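You operate a simulated robot arm through the tools that you are given. There is no shell and no other tool.

The job below is to be done with a simulated robot arm. You get a single attempt, and the scene is never put back.

TASK
Probe the three test points, then isolate the circuit that reads under 12 V.
Fine: probe back in its rest on the shelf, switch off, then fuse into the fuse tray.

Only the result counts: the job must be done as asked and must still hold three seconds after the hand-in. Knocking over, shifting, dropping, spilling or breaking anything else fails it.

THE ROBOT
A 6-joint arm with a three-finger gripper, fixed in place. Base frame: the origin is at the foot of the arm, x ahead of it, y to its left, z up. Lengths are in m, angles in degrees, forces in N, time in s.
Its first joint turns from -166.0 to 166.0 degrees. Payload 4.89 kg.
Tool frame: the origin (TCP) lies between the finger pads and is the grasp point; the fingertips stand 0.03 m ahead of it; z points along the fingers, y is the line along which they close. The gripper opens to 0.164 m. The gripper's body begins 0.125 m behind the TCP.
Orientation is that of the tool frame in the base frame, as a unit quaternion [x, y, z, w]. With the fingers straight down and closing along the base's y, the tool's x points along the base's -x, its y along +y and its z along -z.

THE INTERFACE
- The arm moves only by the tool arm_command. Its argument "targets" is a list of rows, each a list of 7 numbers: the shift along the tool's x, y, z in m, then the turn, a rotation vector about the tool's x, y, z in degrees, then the gripper command, from -1 (fully open) to 1 (shut), values between in proportion. In form: [[tx, ty, tz, rx, ry, rz, fingers], ...]. A call has 1 to 20 rows; each row shifts and turns the commanded pose from where the row before left it, along the tool's axes as they then stand. Rows are played at 5 a second. More than 0.05 m and 8.6 degrees between two rows, or a gripper value outside its range, and nothing of the call is played. Where a pose cannot be reached the arm comes as near as it can. A force on the tool above 40 N (or 10 N above the force at the start of the call, whichever is more), or a blocked arm, ends the call early, and 0.2 s more pass. The fingers move at their own pace (about 0.108 m/s each) and stop on an object; they squeeze with about 27 N. The grip force told is the motor's: it shows also when the fingers shut on nothing. Time passes only in rows, and 0.2 s behind the last, so rows that do not move let the fingers close. The reply holds the time, the measured pose of the TCP, the force on the tool along the base axes, the opening and the grip force, in the units named above and with some noise, with the torque about the TCP (base axes, N m) and any sound that the robot's microphone picked up, and new pictures: "show" is both (left out), scene, wrist or none.
- Cameras (640 x 400 px; columns grow to the right, rows downward): "scene" is fixed at [0.0495, -0.6505, 1.5285]; the picture's right is [-0.67, -0.75, 0.00], its down [-0.68, 0.61, -0.41] and it looks along [0.31, -0.28, -0.91] (base axes); focal length 319 px, centre (320, 200). "wrist" rides on the gripper at [0.076, -0.002, -0.152] in the tool frame; the picture's right is [0.02, 1.00, 0.00], its down [-0.88, 0.02, -0.47] and it looks along [-0.47, 0.01, 0.88] (tool axes); focal length 247 px, centre (320, 200). There is no depth. A picture from a camera that has moved, and an enlarged one, comes with that camera's place and axes in the base frame and with its lens.
- raise_lower(by): slides the trunk up (or, below 0, down) by that many m; the arm rides with it, the base frame stays. It gives what a move gives, with no picture.
- zoom(camera, box): a new picture of the part [left, top, right, bottom] of that camera's present view, enlarged. It takes no simulated time.
- hand_in(): hands the job in; it is judged then, once.

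Places have to be worked out from the pictures, the camera data and where the tool is seen. Open the gripper and draw the arm clear of the work before you hand the job in, unless the task says otherwise.

The tools are called after "Emit:" as a command line: name --pt "numbers of a row" for each row, then --argument value for the rest, lists and objects as JSON in quotes. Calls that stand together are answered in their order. arm_command: Moves the arm, as the interface text tells. Its arguments: {"type":"object","properties":{"targets":{"type":"array","items":{"type":"array","items":{"type":"number"}}},"show":{"type":"string","enum":["both","scene","wrist","none"]}},"required":["targets"]} The other tools are called the same way: raise_lower (by) slides the trunk up or down; zoom (camera, box) takes an enlarged picture of a part of a camera's view; hand_in () hands the job in.

At the start:

```text
t: 0.0
position: [0.1718, -0.6383, 1.168]
tcp_rot: [0.0, 1.0, 0.0, 0.0]
wrist_force: [-0.1, -0.4, -0.6]
ft_torque: [-0.02, -0.02, -0.02]
width: 0.1638
grasp_force: 0.0
trunk travel left (down, up): [-0.175, 0.215]
```

scene: 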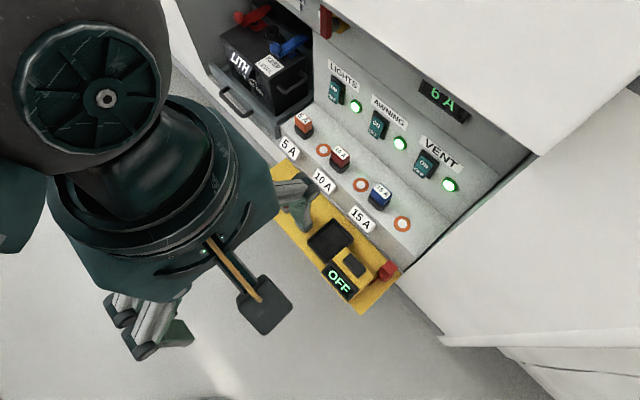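
wrist: 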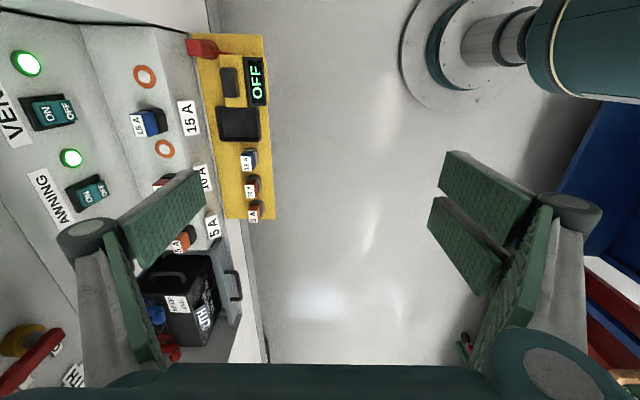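

I'll start by looking closely at the scene with zooms before moving anything. The pictures show a panel with three switches, three fuses, ring-shaped test points, a yellow shelf with the meter and probably the probe.

Emit:
zoom --camera "scene" --box '[260, 60, 480, 200]'

Emit:
zoom --camera "scene" --box '[250, 150, 430, 320]'

Emit:
zoom --camera "wrist" --box '[120, 20, 300, 240]'

Emit:
zoom --camera "wrist" --box '[0, 200, 280, 400]'

Emit:
zoom --camera "scene" --box '[180, 0, 380, 130]'

```text
2.86 times, centred on (370, 130) of scene
camera zoom: at [0.0495, -0.6505, 1.5285], right [-0.67, -0.75, 0.0], down [-0.68, 0.61, -0.41], along [0.31, -0.28, -0.91], focal length 911 px, centre (177, 400)
```

zoom: 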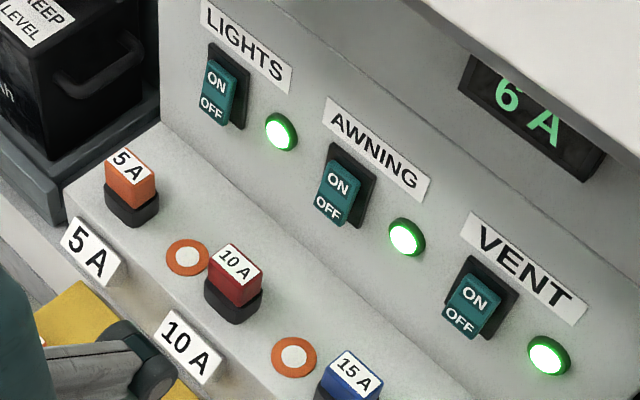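

```text
2.35 times, centred on (340, 235) of scene
camera zoom: at [0.0495, -0.6505, 1.5285], right [-0.67, -0.75, 0.0], down [-0.68, 0.61, -0.41], along [0.31, -0.28, -0.91], focal length 750 px, centre (273, 118)
```

zoom: 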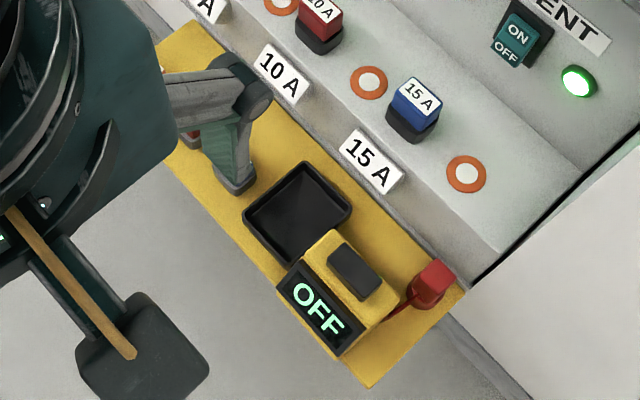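

```text
1.82 times, centred on (210, 130) of wrist
camera zoom: at [0.0955, -0.6406, 1.3195], right [-0.02, 1.0, 0.0], down [0.88, 0.02, 0.47], along [0.47, 0.01, -0.88], focal length 449 px, centre (520, 327)
```

zoom: 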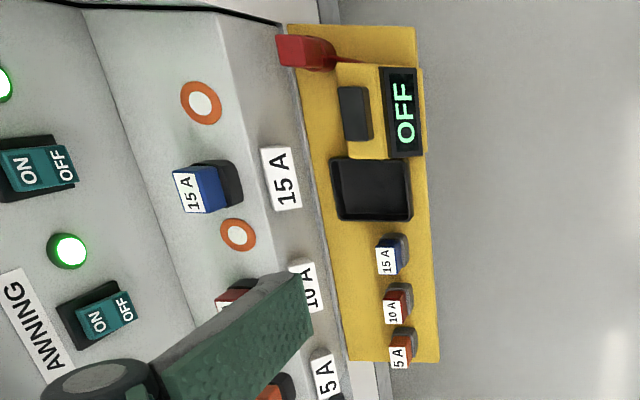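

```text
2.00 times, centred on (140, 300) of wrist
camera zoom: at [0.0955, -0.6406, 1.3195], right [-0.02, 1.0, 0.0], down [0.88, 0.02, 0.47], along [0.47, 0.01, -0.88], focal length 494 px, centre (680, 0)
```

zoom: 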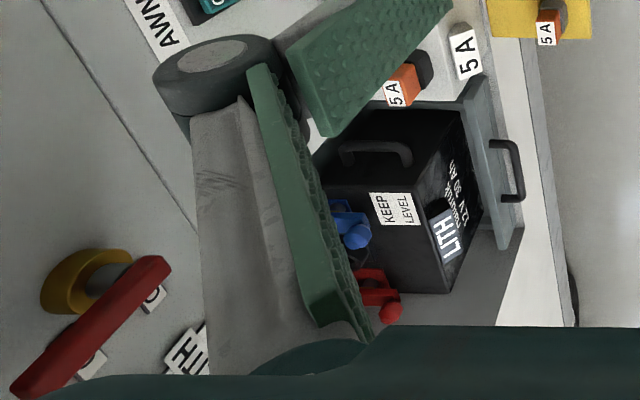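

```text
3.08 times, centred on (280, 65) of scene
camera zoom: at [0.0495, -0.6505, 1.5285], right [-0.67, -0.75, 0.0], down [-0.68, 0.61, -0.41], along [0.31, -0.28, -0.91], focal length 981 px, centre (443, 615)
```

zoom: 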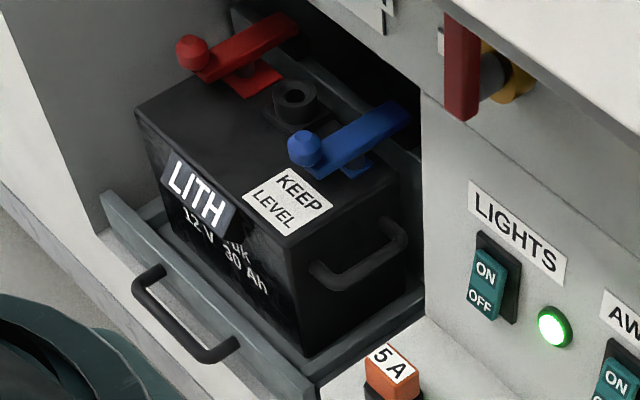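

The rings are at about (0.43/0.275/0.122, -1.005, 0.745), fuses at x≈0.50/0.35/0.204, switches at (0.469/0.323/0.168, -1.08, 0.90), and the probe near (0.065,-0.92,0.63). I turn the tool by 90° about its axis so that the wrist camera looks toward the panel.

Emit:
arm_command --pt "0 0 0 0 0 8.5 -1" --pt "0 0 0 0 0 8.5 -1" --pt "0 0 0 0 0 8.5 -1" --pt "0 0 0 0 0 8.5 -1" --pt "0 0 0 0 0 8.5 -1" --pt "0 0 0 0 0 8.5 -1" --pt "0 0 0 0 0 8.5 -1" --pt "0 0 0 0 0 8.5 -1" --pt "0 0 0 0 0 8.5 -1" --pt "0 0 0 0 0 8.5 -1" --pt "0 0 0 0 0 5 -1" --show "both"

```text
t: 2.4
position: [0.1714, -0.6388, 1.1664]
tcp_rot: [0.708, 0.707, 0.0, 0.0]
wrist_force: [-0.2, 0.2, 0.5]
ft_torque: [-0.01, 0.01, 0.0]
width: 0.1642
grasp_force: 0.0
trunk travel left (down, up): [-0.175, 0.215]
camera wrist: at [0.1704, -0.5628, 1.3196], right [1.0, 0.02, 0.0], down [0.02, -0.88, 0.47], along [0.01, -0.47, -0.88], focal length 247 px, centre (320, 200)
```

scene: 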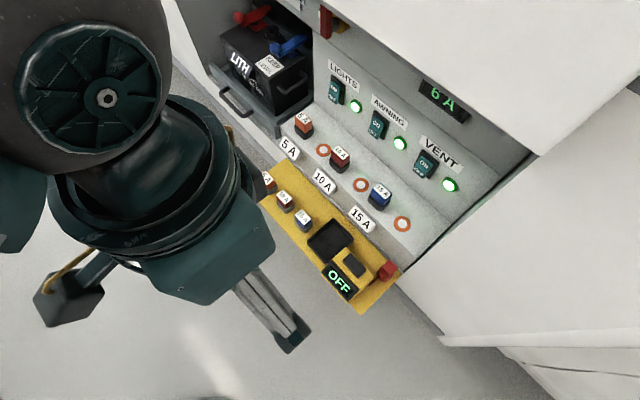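
wrist: 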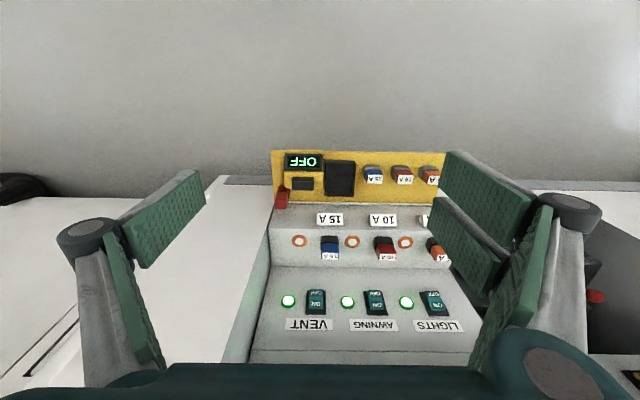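

The wrist camera now faces the panel squarely. I zoom in on the details: meter, probe, shelf, sockets and switches.

Emit:
zoom --camera "wrist" --box '[260, 140, 450, 260]'

Emit:
zoom --camera "wrist" --box '[230, 220, 490, 370]'

Emit:
zoom --camera "scene" --box '[250, 160, 420, 320]'

```text
3.33 times, centred on (355, 200) of wrist
camera zoom: at [0.1704, -0.5628, 1.3196], right [1.0, 0.02, 0.0], down [0.02, -0.88, 0.47], along [0.01, -0.47, -0.88], focal length 823 px, centre (203, 200)
```

zoom: 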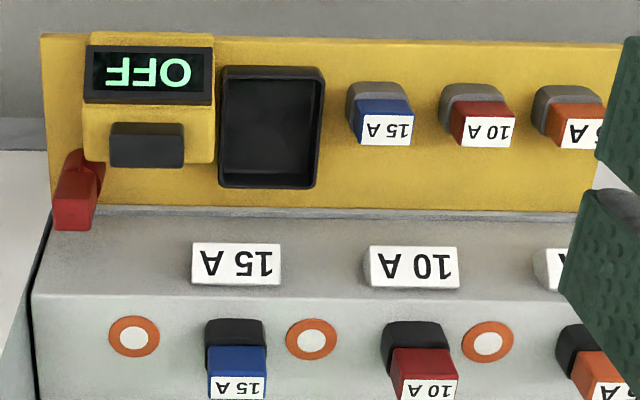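

```text
2.46 times, centred on (360, 295) of wrist
camera zoom: at [0.1704, -0.5628, 1.3196], right [1.0, 0.02, 0.0], down [0.02, -0.88, 0.47], along [0.01, -0.47, -0.88], focal length 608 px, centre (222, -34)
```

zoom: 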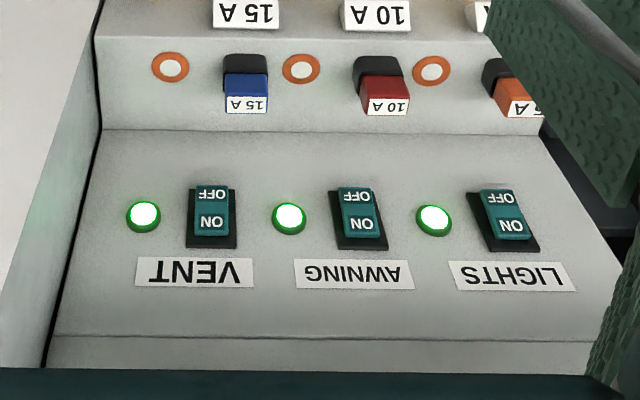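

```text
2.50 times, centred on (335, 240) of scene
camera zoom: at [0.0495, -0.6505, 1.5285], right [-0.67, -0.75, 0.0], down [-0.68, 0.61, -0.41], along [0.31, -0.28, -0.91], focal length 797 px, centre (282, 100)
```

zoom: 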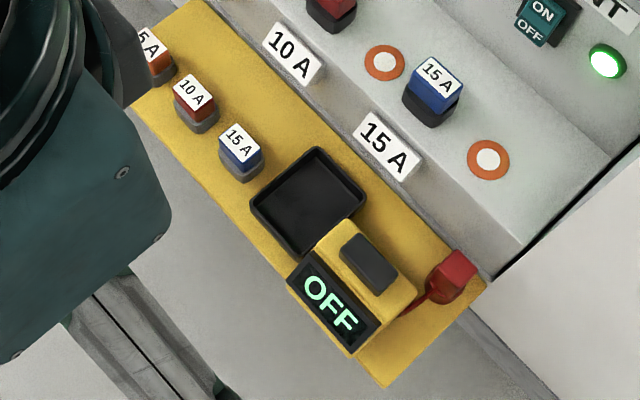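

The ledge top is at z≈0.748 (y from -0.962 to -1.098), and the shelf is around z≈0.58. I move the camera closer over the shelf to see the meter, the probe and its rest.

Emit:
arm_command --pt "-0.026 -0.012 0.036 0 0 0 -1" --pt "-0.026 -0.012 0.036 0 0 0 -1" --pt "-0.026 -0.012 0.036 0 0 0 -1" --pt "-0.026 -0.012 0.036 0 0 0 -1" --pt "-0.026 -0.012 0.036 0 0 0 -1" --pt "-0.026 -0.012 0.036 0 0 0 -1" --show "both"

```text
t: 3.8
position: [0.098, -0.7936, 0.9514]
tcp_rot: [0.708, 0.707, -0.001, 0.0]
wrist_force: [0.5, 2.3, 2.2]
ft_torque: [-0.32, 0.08, -0.03]
width: 0.164
grasp_force: 0.1
trunk travel left (down, up): [-0.175, 0.215]
camera wrist: at [0.0969, -0.717, 1.1034], right [1.0, 0.02, 0.0], down [0.02, -0.88, 0.47], along [0.01, -0.47, -0.88], focal length 247 px, centre (320, 200)
```

scene: 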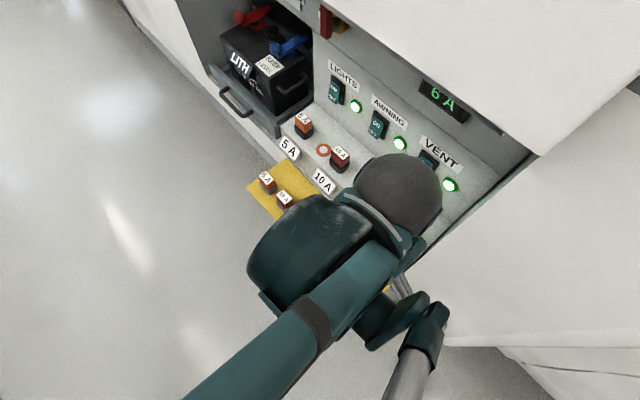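
wrist: 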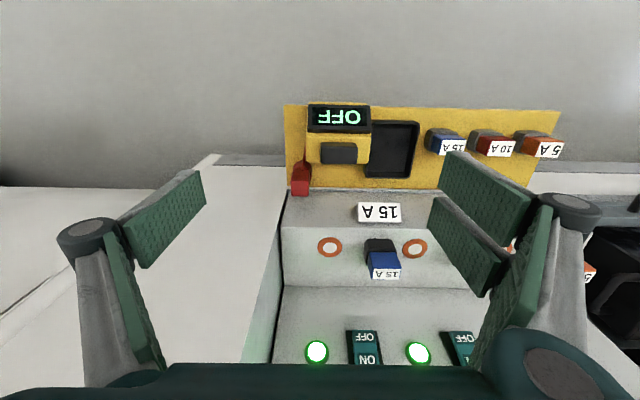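

The view is good; I zoom in on the meter and probe.

Emit:
zoom --camera "wrist" --box '[270, 90, 430, 210]'

Emit:
zoom --camera "wrist" --box '[270, 150, 350, 210]'

Emit:
zoom --camera "wrist" --box '[410, 90, 590, 200]'

Emit:
zoom --camera "wrist" --box '[260, 200, 480, 370]'

```text
3.33 times, centred on (350, 150) of wrist
camera zoom: at [0.0969, -0.717, 1.1034], right [1.0, 0.02, 0.0], down [0.02, -0.88, 0.47], along [0.01, -0.47, -0.88], focal length 823 px, centre (220, 367)
```

zoom: 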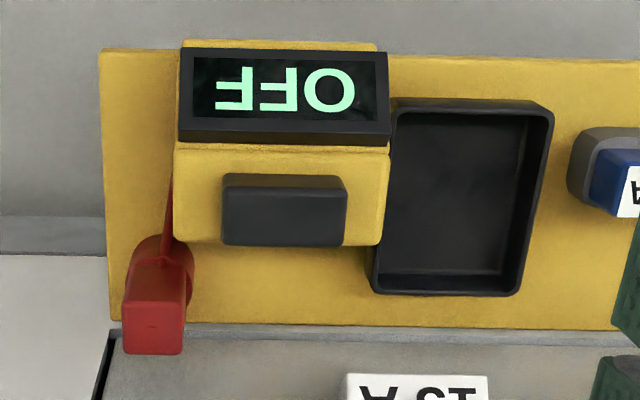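

```text
6.67 times, centred on (310, 180) of wrist
camera zoom: at [0.0969, -0.717, 1.1034], right [1.0, 0.02, 0.0], down [0.02, -0.88, 0.47], along [0.01, -0.47, -0.88], focal length 1646 px, centre (387, 333)
```

zoom: 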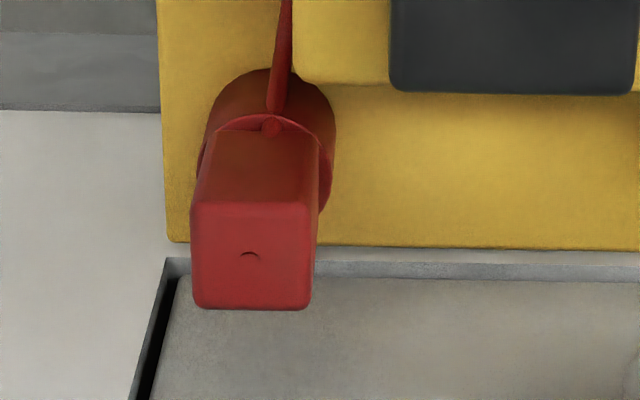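

```text
3.56 times, centred on (500, 145) of wrist
camera zoom: at [0.0969, -0.717, 1.1034], right [1.0, 0.02, 0.0], down [0.02, -0.88, 0.47], along [0.01, -0.47, -0.88], focal length 878 px, centre (-320, 396)
```

zoom: 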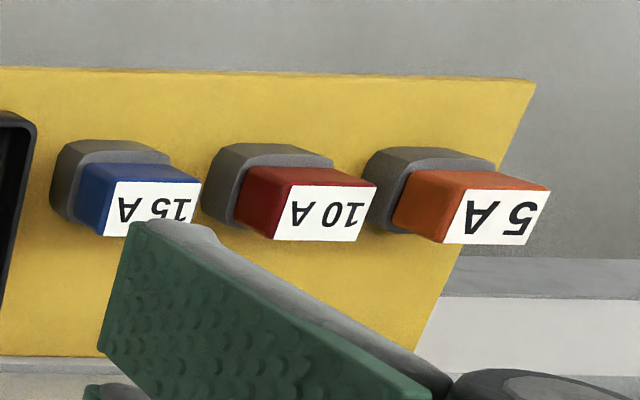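

```text
2.35 times, centred on (370, 285) of wrist
camera zoom: at [0.0969, -0.717, 1.1034], right [1.0, 0.02, 0.0], down [0.02, -0.88, 0.47], along [0.01, -0.47, -0.88], focal length 581 px, centre (202, 0)
```

zoom: 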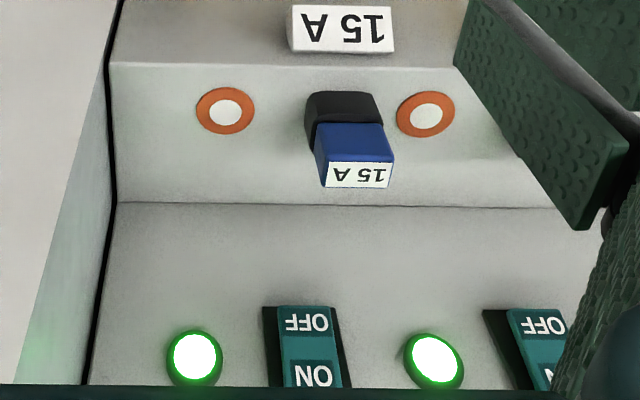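

The probe is a square red handle (~0.033 m) standing in a round cup at about (0.065, -0.915), top at z≈0.69. The meter has a dark button on top at about (0.137, -0.86, 0.65). I close the fingers and move above the button to press it and wake the meter.

Emit:
arm_command --pt "0 0 0 0 0 0 1" --pt "0 0 0 0 0 0 1" --pt "-0.0111 0.0065 0.0375 0 0 0 1" --pt "-0.0111 0.0065 0.0375 0 0 0 1" --pt "-0.0111 0.0065 0.0375 0 0 0 1" --pt "-0.0111 0.0065 0.0375 0 0 0 1" --pt "-0.0111 0.0065 0.0375 0 0 0 1" --pt "-0.0111 0.0065 0.0375 0 0 0 1" --pt "0 0 0 0 0 0 1" --show "both"

```text
t: 5.5
position: [0.1352, -0.8528, 0.7513]
tcp_rot: [0.707, 0.708, 0.0, -0.001]
wrist_force: [-2.1, 11.5, 46.7]
ft_torque: [0.66, -0.01, -0.03]
width: 0.0059
grasp_force: 27.4
trunk travel left (down, up): [-0.175, 0.215]
stopped in row 8: the force on the tool passed its limit at 135 N (the readings are from after the stop); the commanded pose is now the measured one
camera wrist: at [0.134, -0.7778, 0.9037], right [1.0, 0.02, 0.0], down [0.02, -0.88, 0.47], along [0.01, -0.47, -0.88], focal length 247 px, centre (320, 200)
```

scene: 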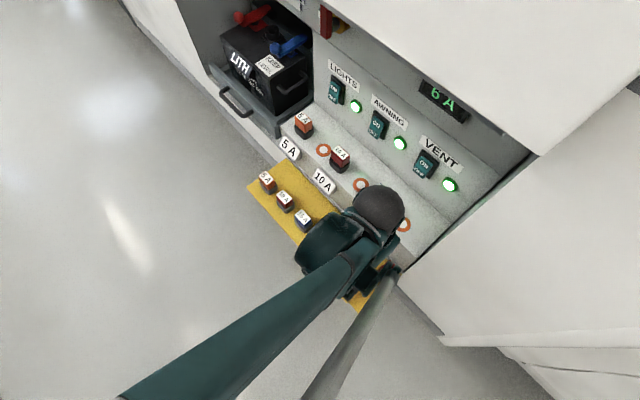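
wrist: 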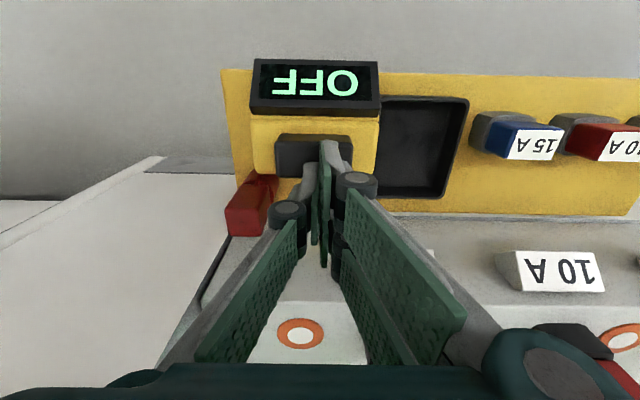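

The fingertips met the meter button at z≈0.72 (my depth estimate was too low). I back off gently by a few centimetres and check the display.

Emit:
arm_command --pt "0 0 -0.01 0 0 0 1" --pt "0 0 -0.02 0 0 0 1" --pt "0 0 -0.02 0 0 0 1" --pt "0 0 0 0 0 0 1" --show "both"

```text
t: 6.5
position: [0.137, -0.8547, 0.7987]
tcp_rot: [0.707, 0.707, 0.001, -0.002]
wrist_force: [0.8, 0.3, 0.2]
ft_torque: [-0.01, 0.0, 0.03]
width: 0.0001
grasp_force: 27.0
trunk travel left (down, up): [-0.175, 0.215]
camera wrist: at [0.1351, -0.7801, 0.9511], right [1.0, 0.02, 0.0], down [0.02, -0.88, 0.47], along [0.01, -0.47, -0.88], focal length 247 px, centre (320, 200)
```

scene: 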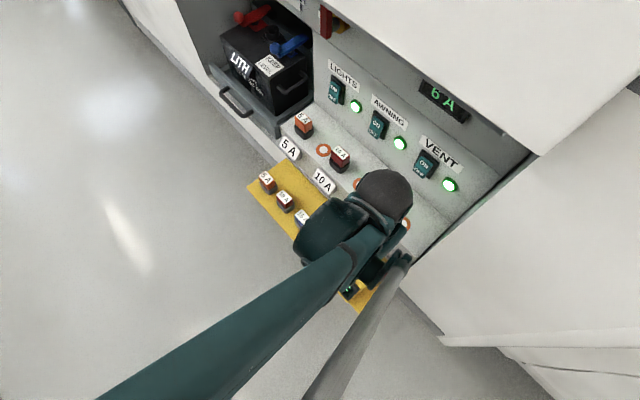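
wrist: 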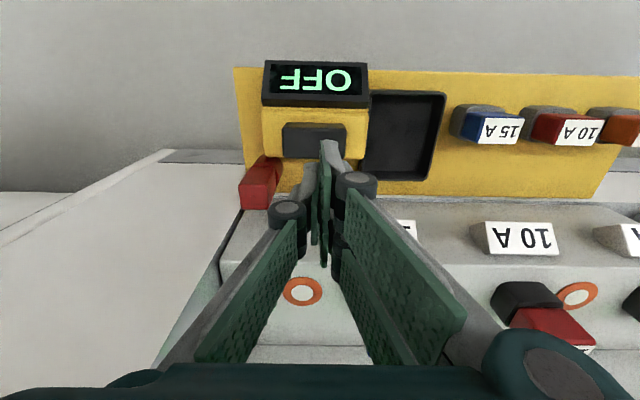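

The display still reads OFF. I zoom in on the fingertips and the meter to see where I touched relative to the button.

Emit:
zoom --camera "wrist" --box '[230, 50, 450, 220]'

Emit:
zoom --camera "scene" --box '[280, 180, 420, 320]'

```text
2.35 times, centred on (340, 135) of wrist
camera zoom: at [0.1351, -0.7801, 0.9511], right [1.0, 0.02, 0.0], down [0.02, -0.88, 0.47], along [0.01, -0.47, -0.88], focal length 581 px, centre (273, 353)
```

zoom: 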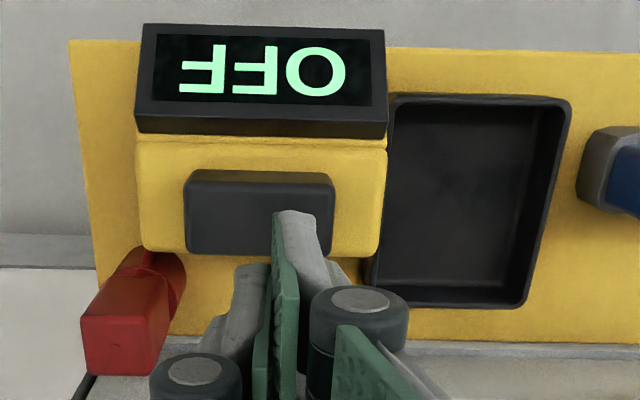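

```text
2.86 times, centred on (350, 250) of scene
camera zoom: at [0.0495, -0.6505, 1.5285], right [-0.67, -0.75, 0.0], down [-0.68, 0.61, -0.41], along [0.31, -0.28, -0.91], focal length 911 px, centre (234, 57)
```

zoom: 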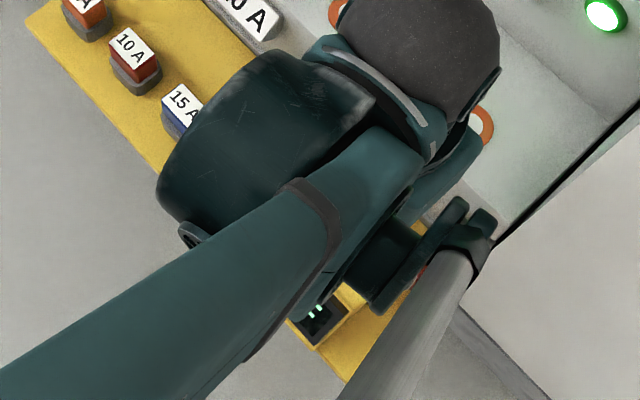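

I want to understand the shape of the closed fingers to know where the tips really are. I zoom in on them.

Emit:
zoom --camera "wrist" --box '[180, 120, 500, 400]'

Emit:
zoom --camera "wrist" --box '[270, 110, 390, 200]'

```text
1.43 times, centred on (340, 260) of wrist
camera zoom: at [0.1351, -0.7801, 0.9511], right [1.0, 0.02, 0.0], down [0.02, -0.88, 0.47], along [0.01, -0.47, -0.88], focal length 353 px, centre (291, 114)
```

zoom: 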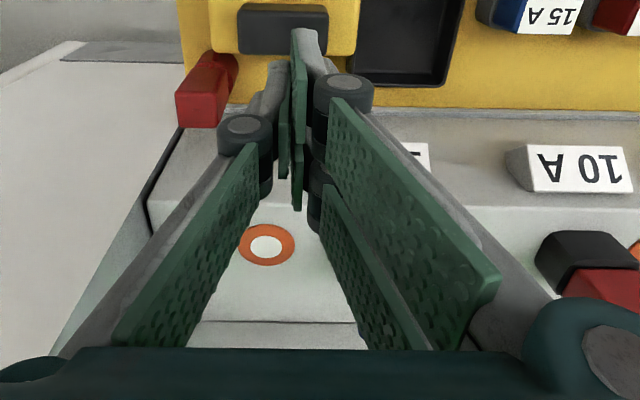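

```text
4.44 times, centred on (330, 155) of wrist
camera zoom: at [0.1351, -0.7801, 0.9511], right [1.0, 0.02, 0.0], down [0.02, -0.88, 0.47], along [0.01, -0.47, -0.88], focal length 1098 px, centre (276, 400)
```

zoom: 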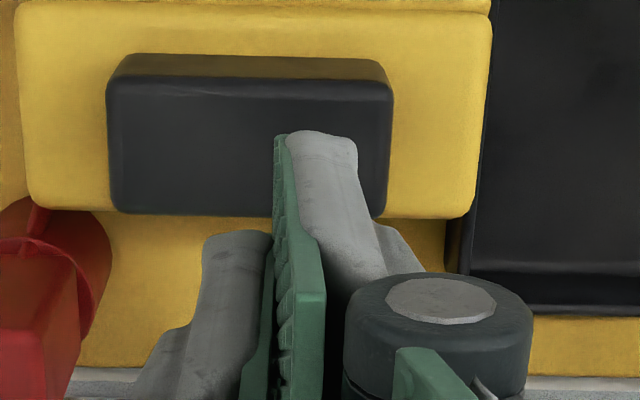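

The gripper visibly has one finger on one side and two on the other, tips at 0.03 ahead as stated, so the button top is at z≈0.72. The probe handle is at about (0.063, -0.913), top z≈0.69, free from z≈0.636 up. I move above the handle and open to ~0.08 m.

Emit:
arm_command --pt "-0.015 -0.0185 -0.005 0 0 0 1" --pt "-0.015 -0.0185 -0.005 0 0 0 0.02" --pt "-0.015 -0.0185 0 0 0 0 0.02" --pt "-0.0133 -0.0185 0 0 0 0 0.02" --pt "0 0 0 0 0 0 0.02" --pt "0 0 0 0 0 0 0.02" --show "both"

```text
t: 8.0
position: [0.0631, -0.9146, 0.8071]
tcp_rot: [0.707, 0.707, 0.001, -0.002]
wrist_force: [-0.4, -0.4, -0.4]
ft_torque: [-0.01, 0.0, 0.01]
width: 0.0803
grasp_force: 0.1
trunk travel left (down, up): [-0.175, 0.215]
camera wrist: at [0.0614, -0.8385, 0.9604], right [1.0, 0.02, 0.0], down [0.02, -0.88, 0.47], along [0.01, -0.47, -0.88], focal length 247 px, centre (320, 200)
```

scene: 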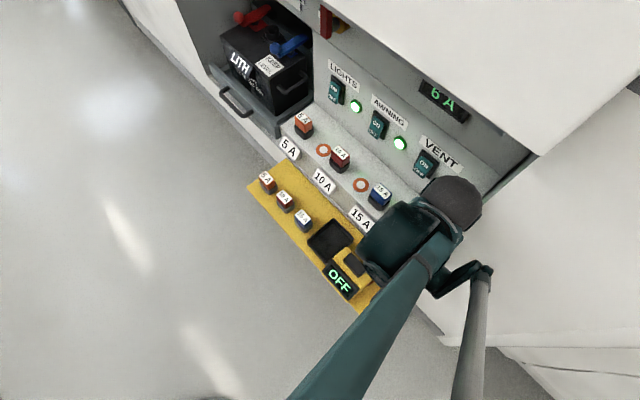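
wrist: 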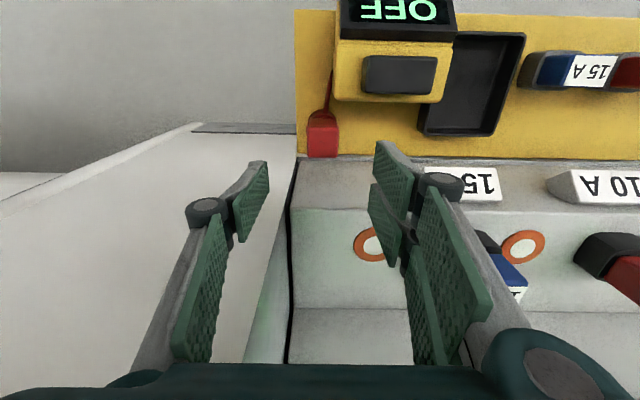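

The handle sits right between the open fingers in the picture. I zoom to confirm its exact place before descending.

Emit:
zoom --camera "wrist" --box '[270, 60, 380, 170]'

```text
3.64 times, centred on (325, 115) of wrist
camera zoom: at [0.0614, -0.8385, 0.9604], right [1.0, 0.02, 0.0], down [0.02, -0.88, 0.47], along [0.01, -0.47, -0.88], focal length 898 px, centre (302, 509)
```

zoom: 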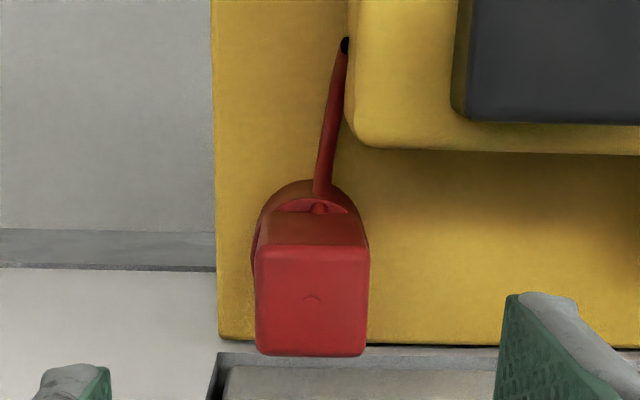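

The handle centre refines to (0.0655, -0.911) with top at z≈0.69 and the cup rim near 0.64. I shift by a few mm and descend to TCP z≈0.677, fingers still open.

Emit:
arm_command --pt "0.0036 0.0024 0.02 0 0 0 0.02" --pt "0 0 0.03 0 0 0 0.02" --pt "0 0 0.03 0 0 0 0.02" --pt "0 0 0.025 0 0 0 0.02" --pt "0 0 0.015 0 0 0 0.02" --pt "0 0 0.01 0 0 0 0.02" --pt "0 0 0 0 0 0 0.02" --show "wrist"

```text
t: 9.6
position: [0.0641, -0.9111, 0.6779]
tcp_rot: [0.707, 0.707, 0.0, -0.002]
wrist_force: [-0.4, -0.6, 0.0]
ft_torque: [0.03, -0.01, 0.03]
width: 0.0805
grasp_force: 0.0
trunk travel left (down, up): [-0.175, 0.215]
camera wrist: at [0.0628, -0.8343, 0.83], right [1.0, 0.02, 0.0], down [0.02, -0.88, 0.47], along [0.01, -0.47, -0.88], focal length 247 px, centre (320, 200)
```

wrist: 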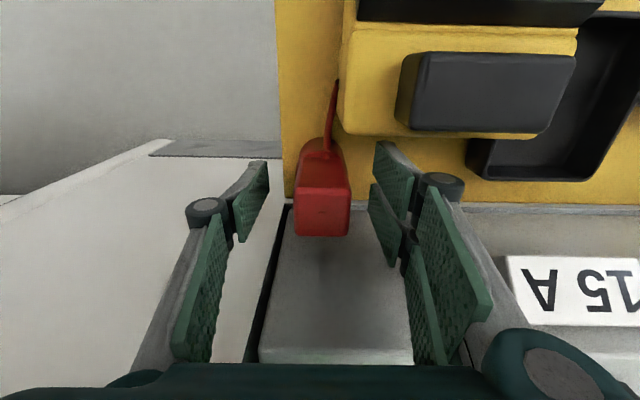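

The handle is centred between the fingers with no contact forces. I close the gripper on it.

Emit:
arm_command --pt "0 0.0012 0 0 0 0 0.5" --pt "0 0 0 0 0 0 1" --pt "0 0 0 0 0 0 1" --pt "0 0 0 0 0 0 1" --pt "0 0 0 0 0 0 1" --show "wrist"

```text
t: 10.8
position: [0.066, -0.9094, 0.6777]
tcp_rot: [0.706, 0.708, 0.001, -0.002]
wrist_force: [0.5, -1.0, -1.0]
ft_torque: [-0.04, -0.01, 0.02]
width: 0.0399
grasp_force: 44.9
trunk travel left (down, up): [-0.175, 0.215]
camera wrist: at [0.0639, -0.8343, 0.8301], right [1.0, 0.02, 0.0], down [0.02, -0.88, 0.47], along [0.01, -0.47, -0.88], focal length 247 px, centre (320, 200)
```

wrist: 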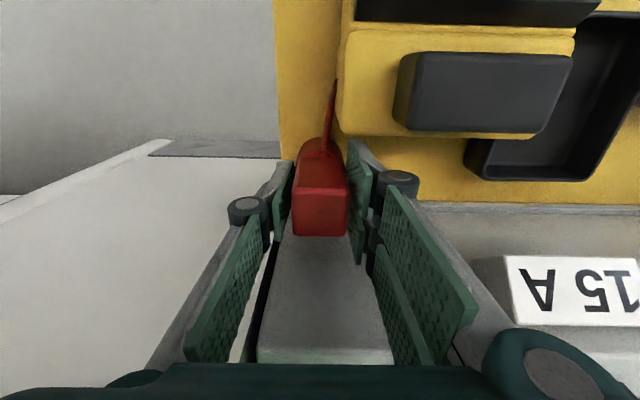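

The handle is gripped (width 0.040, 45 N) with the TCP at (0.066, -0.9094, 0.6777), which I note for the return. I lift straight up and watch the forces and the display.

Emit:
arm_command --pt "0 0 -0.01 0 0 0 1" --pt "0 0 -0.02 0 0 0 1" --pt "0 0 -0.03 0 0 0 1" --pt "0 0 -0.03 0 0 0 1" --pt "0 0 -0.03 0 0 0 1" --pt "0 0 -0.03 0 0 0 1" --pt "0 0 0 0 0 0 1" --show "both"

```text
t: 11.1
position: [0.0646, -0.9101, 0.6768]
tcp_rot: [0.707, 0.707, 0.001, -0.002]
wrist_force: [-0.7, -4.4, -30.9]
ft_torque: [-1.13, 0.13, -0.02]
width: 0.0397
grasp_force: 44.7
trunk travel left (down, up): [-0.175, 0.215]
stopped in row 1: the force on the tool passed its limit at 57 N (the readings are from after the stop); the commanded pose is now the measured one
camera wrist: at [0.064, -0.8345, 0.8303], right [1.0, 0.02, 0.0], down [0.02, -0.88, 0.47], along [0.01, -0.47, -0.88], focal length 247 px, centre (320, 200)
```

scene: 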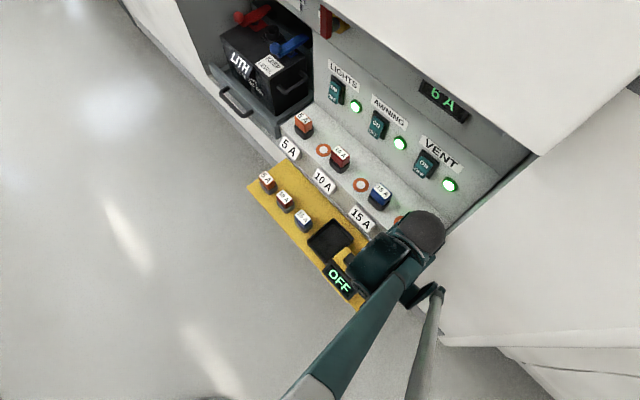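
wrist: 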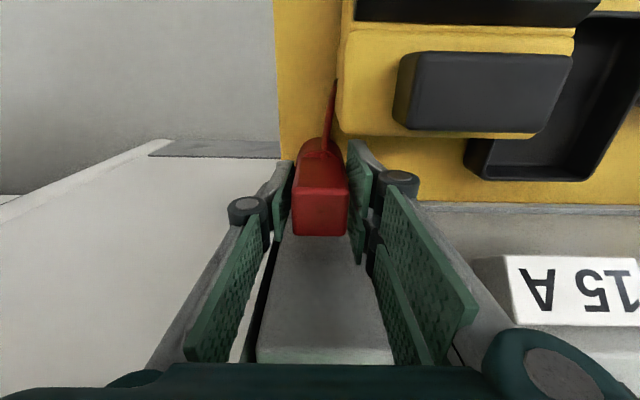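

The lift was blocked with the grip at 0.040 m, while the handle measures ~0.034 m in the pictures. So the fingertips most likely hold the fixed cup rim rather than the handle. I open, rise by ~2 cm and re-grip higher.

Emit:
arm_command --pt "0 0 0 0 0 0 0.25" --pt "0 0 0 0 0 0 0.25" --pt "0 0 -0.012 0 0 0 0.25" --pt "0 0 -0.012 0 0 0 0.25" --pt "0 0 0 0 0 0 0.25" --pt "0 0 0 0 0 0 1" --pt "0 0 0 0 0 0 1" --pt "0 0 0 0 0 0 1" --pt "0 0 0 0 0 0 1" --show "wrist"

```text
t: 13.1
position: [0.0665, -0.9102, 0.7034]
tcp_rot: [0.708, 0.707, 0.0, -0.002]
wrist_force: [0.6, 1.1, 1.5]
ft_torque: [0.02, -0.01, 0.01]
width: 0.0315
grasp_force: 27.1
trunk travel left (down, up): [-0.175, 0.215]
camera wrist: at [0.0639, -0.834, 0.8566], right [1.0, 0.02, 0.0], down [0.02, -0.88, 0.47], along [0.01, -0.47, -0.88], focal length 247 px, centre (320, 200)
```

wrist: 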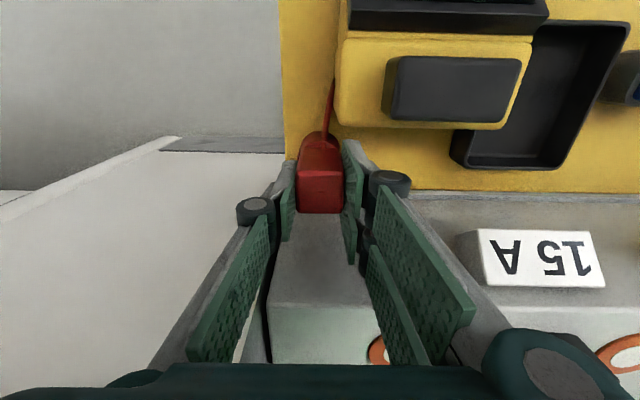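

Now the width is 0.0315, so the handle itself is held, with the TCP at (0.0665, -0.9102, 0.7034). I lift slowly.

Emit:
arm_command --pt "0 0 -0.005 0 0 0 1" --pt "0 0 -0.01 0 0 0 1" --pt "0 0 -0.02 0 0 0 1" --pt "0 0 -0.025 0 0 0 1" --pt "0 0 -0.03 0 0 0 1" --pt "0 0 -0.03 0 0 0 1" --pt "0 0 -0.03 0 0 0 1" --pt "0 0 0 0 0 0 1" --show "both"

```text
t: 14.9
position: [0.0666, -0.9104, 0.8553]
tcp_rot: [0.707, 0.707, 0.001, -0.002]
wrist_force: [1.2, -0.3, 0.0]
ft_torque: [-0.03, 0.02, -0.01]
width: 0.0311
grasp_force: 27.0
trunk travel left (down, up): [-0.175, 0.215]
camera wrist: at [0.0648, -0.8343, 1.0075], right [1.0, 0.02, 0.0], down [0.02, -0.88, 0.47], along [0.01, -0.47, -0.88], focal length 247 px, centre (320, 200)
```

scene: 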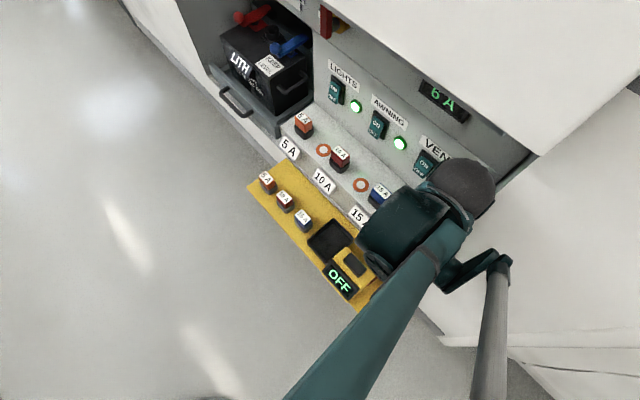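
wrist: 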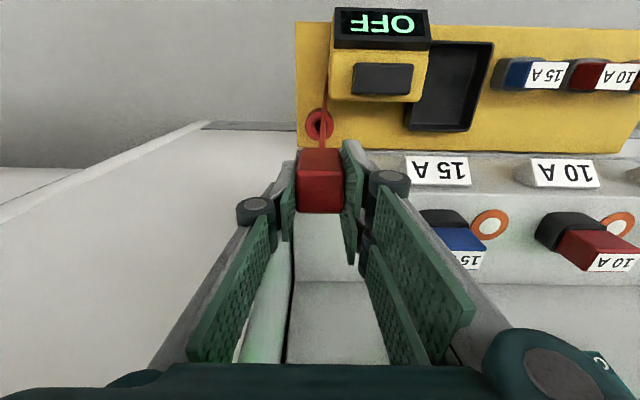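

The probe is out of its rest. The display still shows OFF, so I zoom in on the meter, button and empty cup.

Emit:
zoom --camera "wrist" --box '[280, 0, 460, 150]'

Emit:
zoom --camera "wrist" --box '[250, 100, 400, 220]'

Emit:
zoom --camera "scene" --box '[300, 210, 420, 310]'

```text
2.67 times, centred on (370, 75) of wrist
camera zoom: at [0.0648, -0.8343, 1.0075], right [1.0, 0.02, 0.0], down [0.02, -0.88, 0.47], along [0.01, -0.47, -0.88], focal length 659 px, centre (187, 533)
```

zoom: 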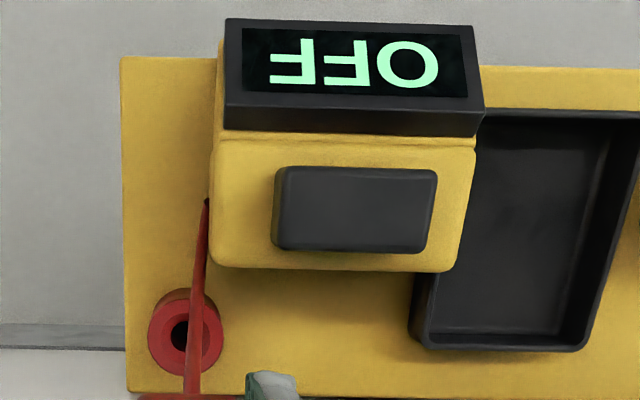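

```text
3.33 times, centred on (325, 160) of wrist
camera zoom: at [0.0648, -0.8343, 1.0075], right [1.0, 0.02, 0.0], down [0.02, -0.88, 0.47], along [0.01, -0.47, -0.88], focal length 823 px, centre (303, 333)
```

zoom: 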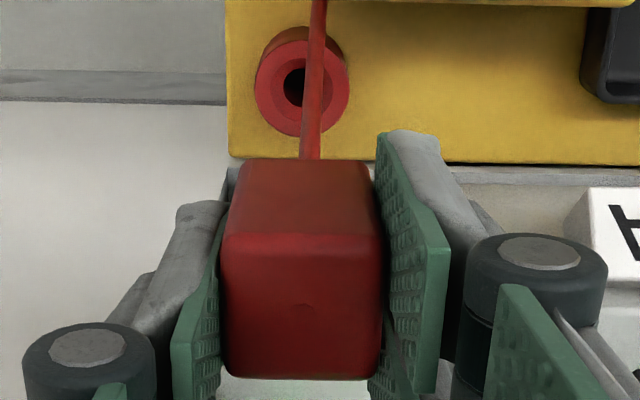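

```text
4.00 times, centred on (360, 260) of scene
camera zoom: at [0.0495, -0.6505, 1.5285], right [-0.67, -0.75, 0.0], down [-0.68, 0.61, -0.41], along [0.31, -0.28, -0.91], focal length 1276 px, centre (160, -40)
```

zoom: 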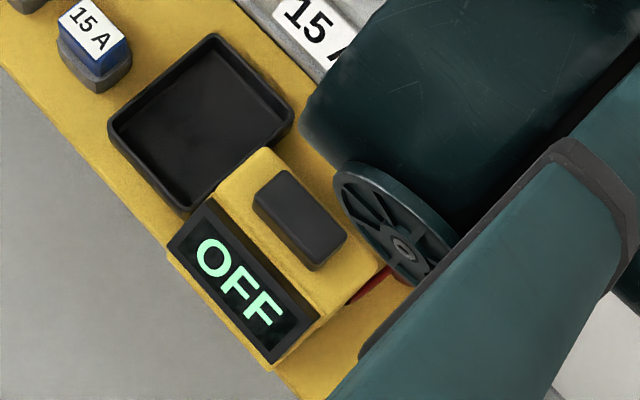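

The handle sits on the cup with a tip in its hole, and the meter is still OFF, so it needs its button. My first press was an abrupt hit near the button's edge. I move the probe tip over the button's centre (0.131, -0.841) at safe height to press it gently with the tip.

Emit:
arm_command --pt "0 0 -0.01 0 0 0 1" --pt "0.023 0.0215 0 0 0 0 1" --pt "0.023 0.0215 0 0 0 0 1" --pt "0.0234 0.0214 0 0 0 0 1" --pt "0 0 0 0 0 0 1" --show "both"

```text
t: 16.1
position: [0.1298, -0.8394, 0.8654]
tcp_rot: [0.707, 0.707, 0.001, -0.002]
wrist_force: [-0.2, -0.4, 0.8]
ft_torque: [-0.04, -0.1, 0.01]
width: 0.0314
grasp_force: 27.3
trunk travel left (down, up): [-0.175, 0.215]
camera wrist: at [0.1288, -0.7646, 1.0172], right [1.0, 0.02, 0.0], down [0.02, -0.88, 0.47], along [0.01, -0.47, -0.88], focal length 247 px, centre (320, 200)
```

scene: 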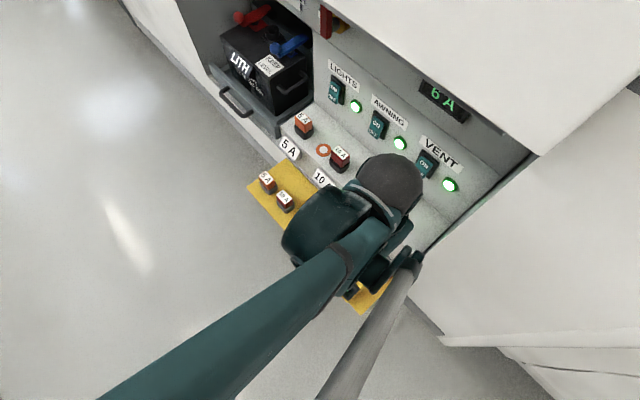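
wrist: 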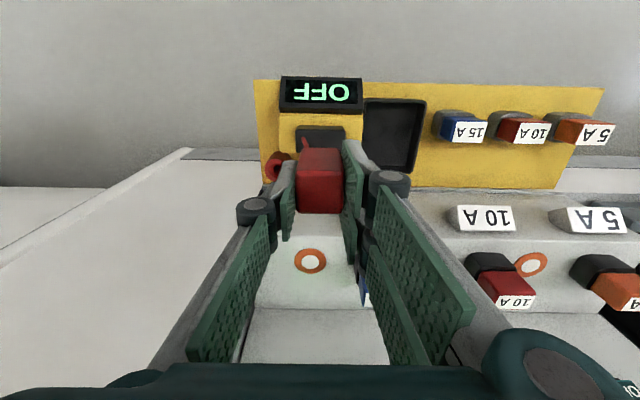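

No contact yet; display is visible from here. I go down 3 cm and then in small steps, checking the force.

Emit:
arm_command --pt "0 0 0.01 0 0 0 1" --pt "0 0 0.01 0 0 0 1" --pt "0 0 0.008 0 0 0 1" --pt "0 0 0.004 0 0 0 1" --pt "0 0 0.0 0 0 0 1" --show "wrist"

Emit:
arm_command --pt "0 0 0.003 0 0 0 1" --pt "0 0 0.003 0 0 0 1" --pt "0 0 0 0 0 0 1" --show "wrist"

```text
t: 17.3
position: [0.1291, -0.839, 0.8321]
tcp_rot: [0.707, 0.708, 0.0, -0.002]
wrist_force: [0.3, -0.2, -0.6]
ft_torque: [0.03, -0.01, 0.02]
width: 0.0314
grasp_force: 27.1
trunk travel left (down, up): [-0.175, 0.215]
camera wrist: at [0.1285, -0.7646, 0.9848], right [1.0, 0.02, 0.0], down [0.02, -0.88, 0.47], along [0.01, -0.47, -0.88], focal length 247 px, centre (320, 200)
```

wrist: 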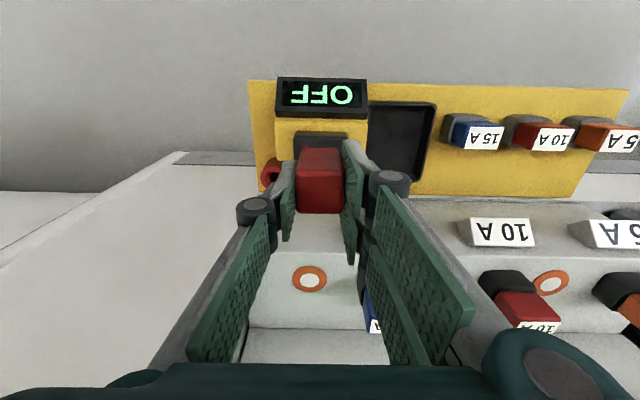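

```text
t: 18.1
position: [0.1294, -0.8404, 0.8248]
tcp_rot: [0.708, 0.707, 0.001, -0.001]
wrist_force: [0.0, 0.4, -1.2]
ft_torque: [-0.01, 0.03, 0.02]
width: 0.0317
grasp_force: 27.1
trunk travel left (down, up): [-0.175, 0.215]
camera wrist: at [0.1285, -0.7644, 0.9787], right [1.0, 0.02, 0.0], down [0.02, -0.88, 0.47], along [0.01, -0.47, -0.88], focal length 247 px, centre (320, 200)
```

wrist: 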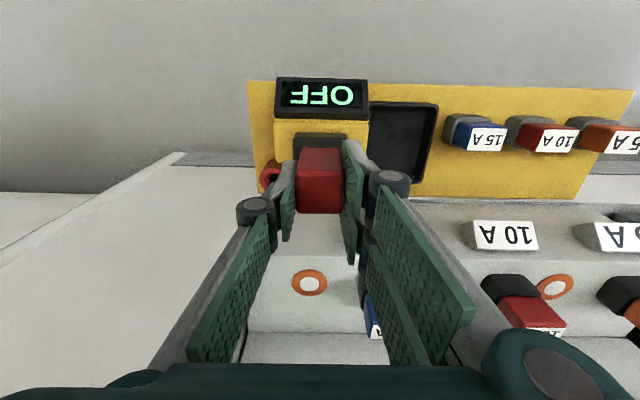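

Still no contact at TCP z=0.825. I continue down in small steps.

Emit:
arm_command --pt "0 0 0.003 0 0 0 1" --pt "0 0 0.003 0 0 0 1" --pt "0 0 0.003 0 0 0 1" --pt "0 0 0 0 0 0 1" --show "none"

Emit:
arm_command --pt "0 0 0.003 0 0 0 1" --pt "0 0 0.003 0 0 0 1" --pt "0 0 0 0 0 0 1" --show "wrist"

```text
t: 19.1
position: [0.1293, -0.8405, 0.8167]
tcp_rot: [0.707, 0.707, 0.001, -0.001]
wrist_force: [-0.2, 1.0, -0.3]
ft_torque: [-0.02, -0.02, 0.0]
width: 0.0313
grasp_force: 27.1
trunk travel left (down, up): [-0.175, 0.215]
```

```text
t: 19.9
position: [0.1291, -0.8389, 0.8107]
tcp_rot: [0.707, 0.707, 0.001, -0.002]
wrist_force: [0.0, 0.1, -0.5]
ft_torque: [-0.02, -0.01, 0.02]
width: 0.0313
grasp_force: 26.7
trunk travel left (down, up): [-0.175, 0.215]
camera wrist: at [0.1284, -0.7648, 0.9636], right [1.0, 0.02, 0.0], down [0.02, -0.88, 0.47], along [0.01, -0.47, -0.88], focal length 247 px, centre (320, 200)
```

wrist: 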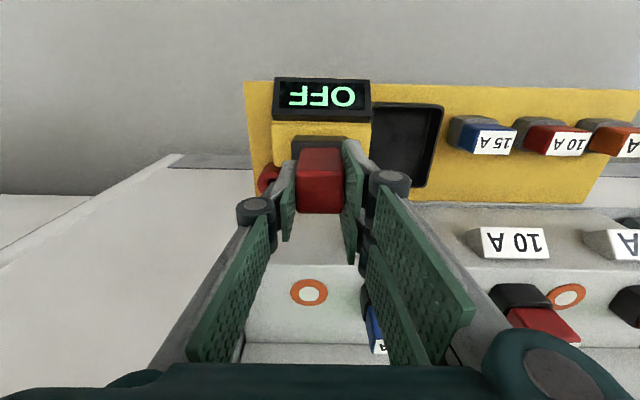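

Still free. I continue lower in the same small steps.

Emit:
arm_command --pt "0 0 0.003 0 0 0 1" --pt "0 0 0.003 0 0 0 1" --pt "0 0 0 0 0 0 1" --show "none"

Emit:
arm_command --pt "0 0 0.003 0 0 0 1" --pt "0 0 0.003 0 0 0 1" --pt "0 0 0 0 0 0 1" --show "wrist"

```text
t: 20.7
position: [0.1294, -0.8402, 0.8051]
tcp_rot: [0.707, 0.707, 0.001, -0.001]
wrist_force: [-0.6, 1.4, -0.5]
ft_torque: [0.0, -0.02, 0.03]
width: 0.0312
grasp_force: 27.2
trunk travel left (down, up): [-0.175, 0.215]
```

```text
t: 21.5
position: [0.1292, -0.8388, 0.7997]
tcp_rot: [0.708, 0.707, 0.001, -0.003]
wrist_force: [1.0, -0.3, 19.3]
ft_torque: [-0.01, -0.01, -0.01]
width: 0.0314
grasp_force: 26.8
trunk travel left (down, up): [-0.175, 0.215]
camera wrist: at [0.1283, -0.7642, 0.9524], right [1.0, 0.02, 0.0], down [0.02, -0.88, 0.47], along [0.01, -0.47, -0.88], focal length 247 px, centre (320, 200)
```

wrist: 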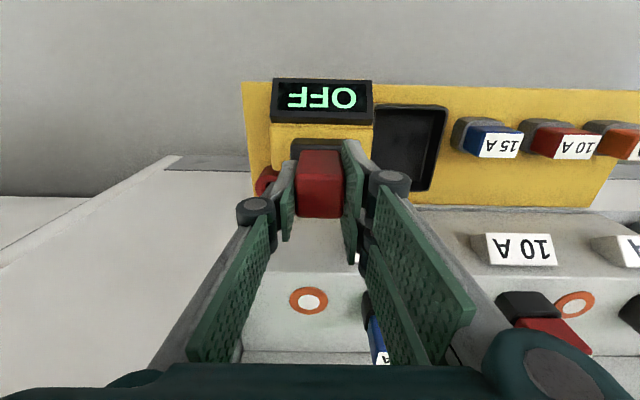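

Contact: 19 N at TCP z≈0.80, display still OFF. I press 1.5 mm further to see whether it is a moving button.

Emit:
arm_command --pt "0 0 0.0015 0 0 0 1" --pt "0 0 0 0 0 0 1" --show "wrist"

```text
t: 22.1
position: [0.1295, -0.8393, 0.7985]
tcp_rot: [0.707, 0.707, 0.001, -0.002]
wrist_force: [-0.4, -1.6, 19.7]
ft_torque: [-0.02, -0.02, -0.02]
width: 0.0315
grasp_force: 26.8
trunk travel left (down, up): [-0.175, 0.215]
camera wrist: at [0.1283, -0.7642, 0.9506], right [1.0, 0.02, 0.0], down [0.02, -0.88, 0.47], along [0.01, -0.47, -0.88], focal length 247 px, centre (320, 200)
```

wrist: 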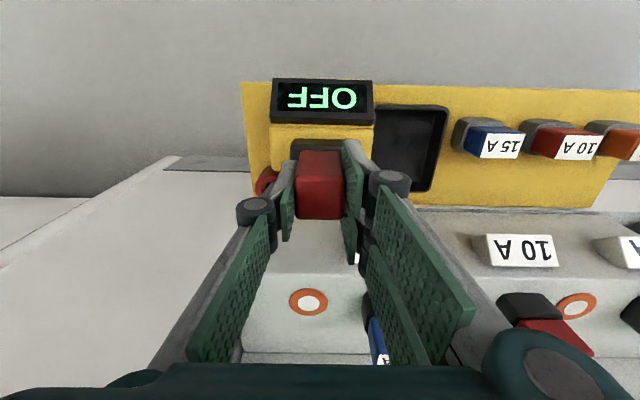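

Force stays at ~19.5 N and the probe slid slightly in the grip, so this dark block doesn't act as a button under the tip; the tip is about 0.08 m ahead of the TCP. I back off and try a test point instead: lift, lean the tool 25° outward and move above the middle test point (0.275, -1.005), where the scene camera can still see the meter.

Emit:
arm_command --pt "0 0 -0.03 0 0 0 1" --pt "0 0 -0.04 0 0 0 1" --pt "0 0 -0.04 0 0 0 1" --pt "0 0 -0.042 0 0 0 1" --pt "0 0 0 0 -8.34 0 1" --pt "0 0 0 0 -8.33 0 1" --pt "0 0 0 0 -8.33 0 1" --pt "-0.0207 0.0291 0.0179 0 0 0 1" --pt "-0.0207 0.0291 0.0179 0 0 0 1" --pt "-0.0207 0.0291 0.0179 0 0 0 1" --pt "-0.0207 0.0291 0.0179 0 0 0 1" --pt "-0.0207 0.0291 0.0179 0 0 0 1" --pt "0 0 0 0 0 0 1" --show "both"

```text
t: 24.9
position: [0.2769, -0.9704, 0.9114]
tcp_rot: [0.691, 0.69, -0.152, 0.151]
wrist_force: [0.2, 0.3, -1.4]
ft_torque: [0.02, -0.03, 0.0]
width: 0.0315
grasp_force: 27.1
trunk travel left (down, up): [-0.175, 0.215]
camera wrist: at [0.2748, -0.8388, 1.0175], right [1.0, 0.02, -0.01], down [0.02, -0.6, 0.8], along [0.01, -0.8, -0.6], focal length 247 px, centre (320, 200)
```

scene: 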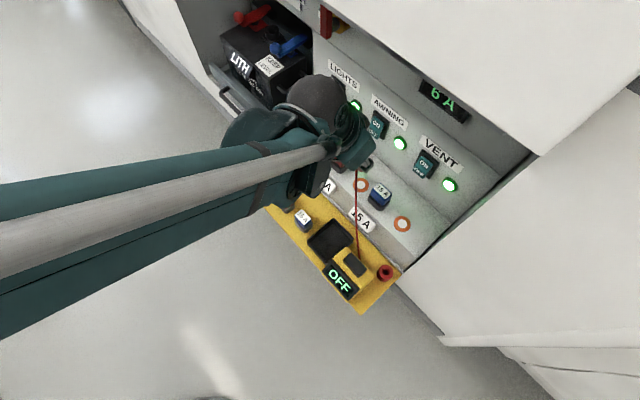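
wrist: 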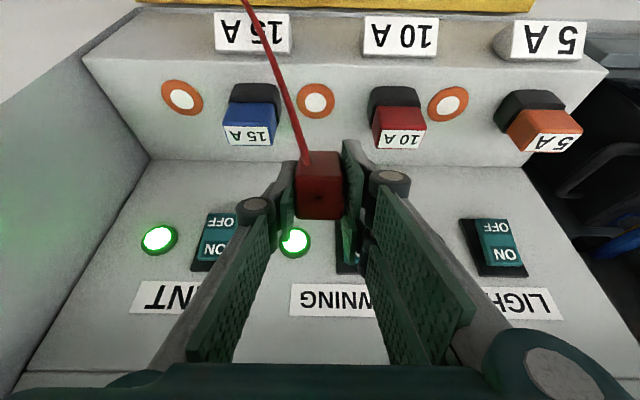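

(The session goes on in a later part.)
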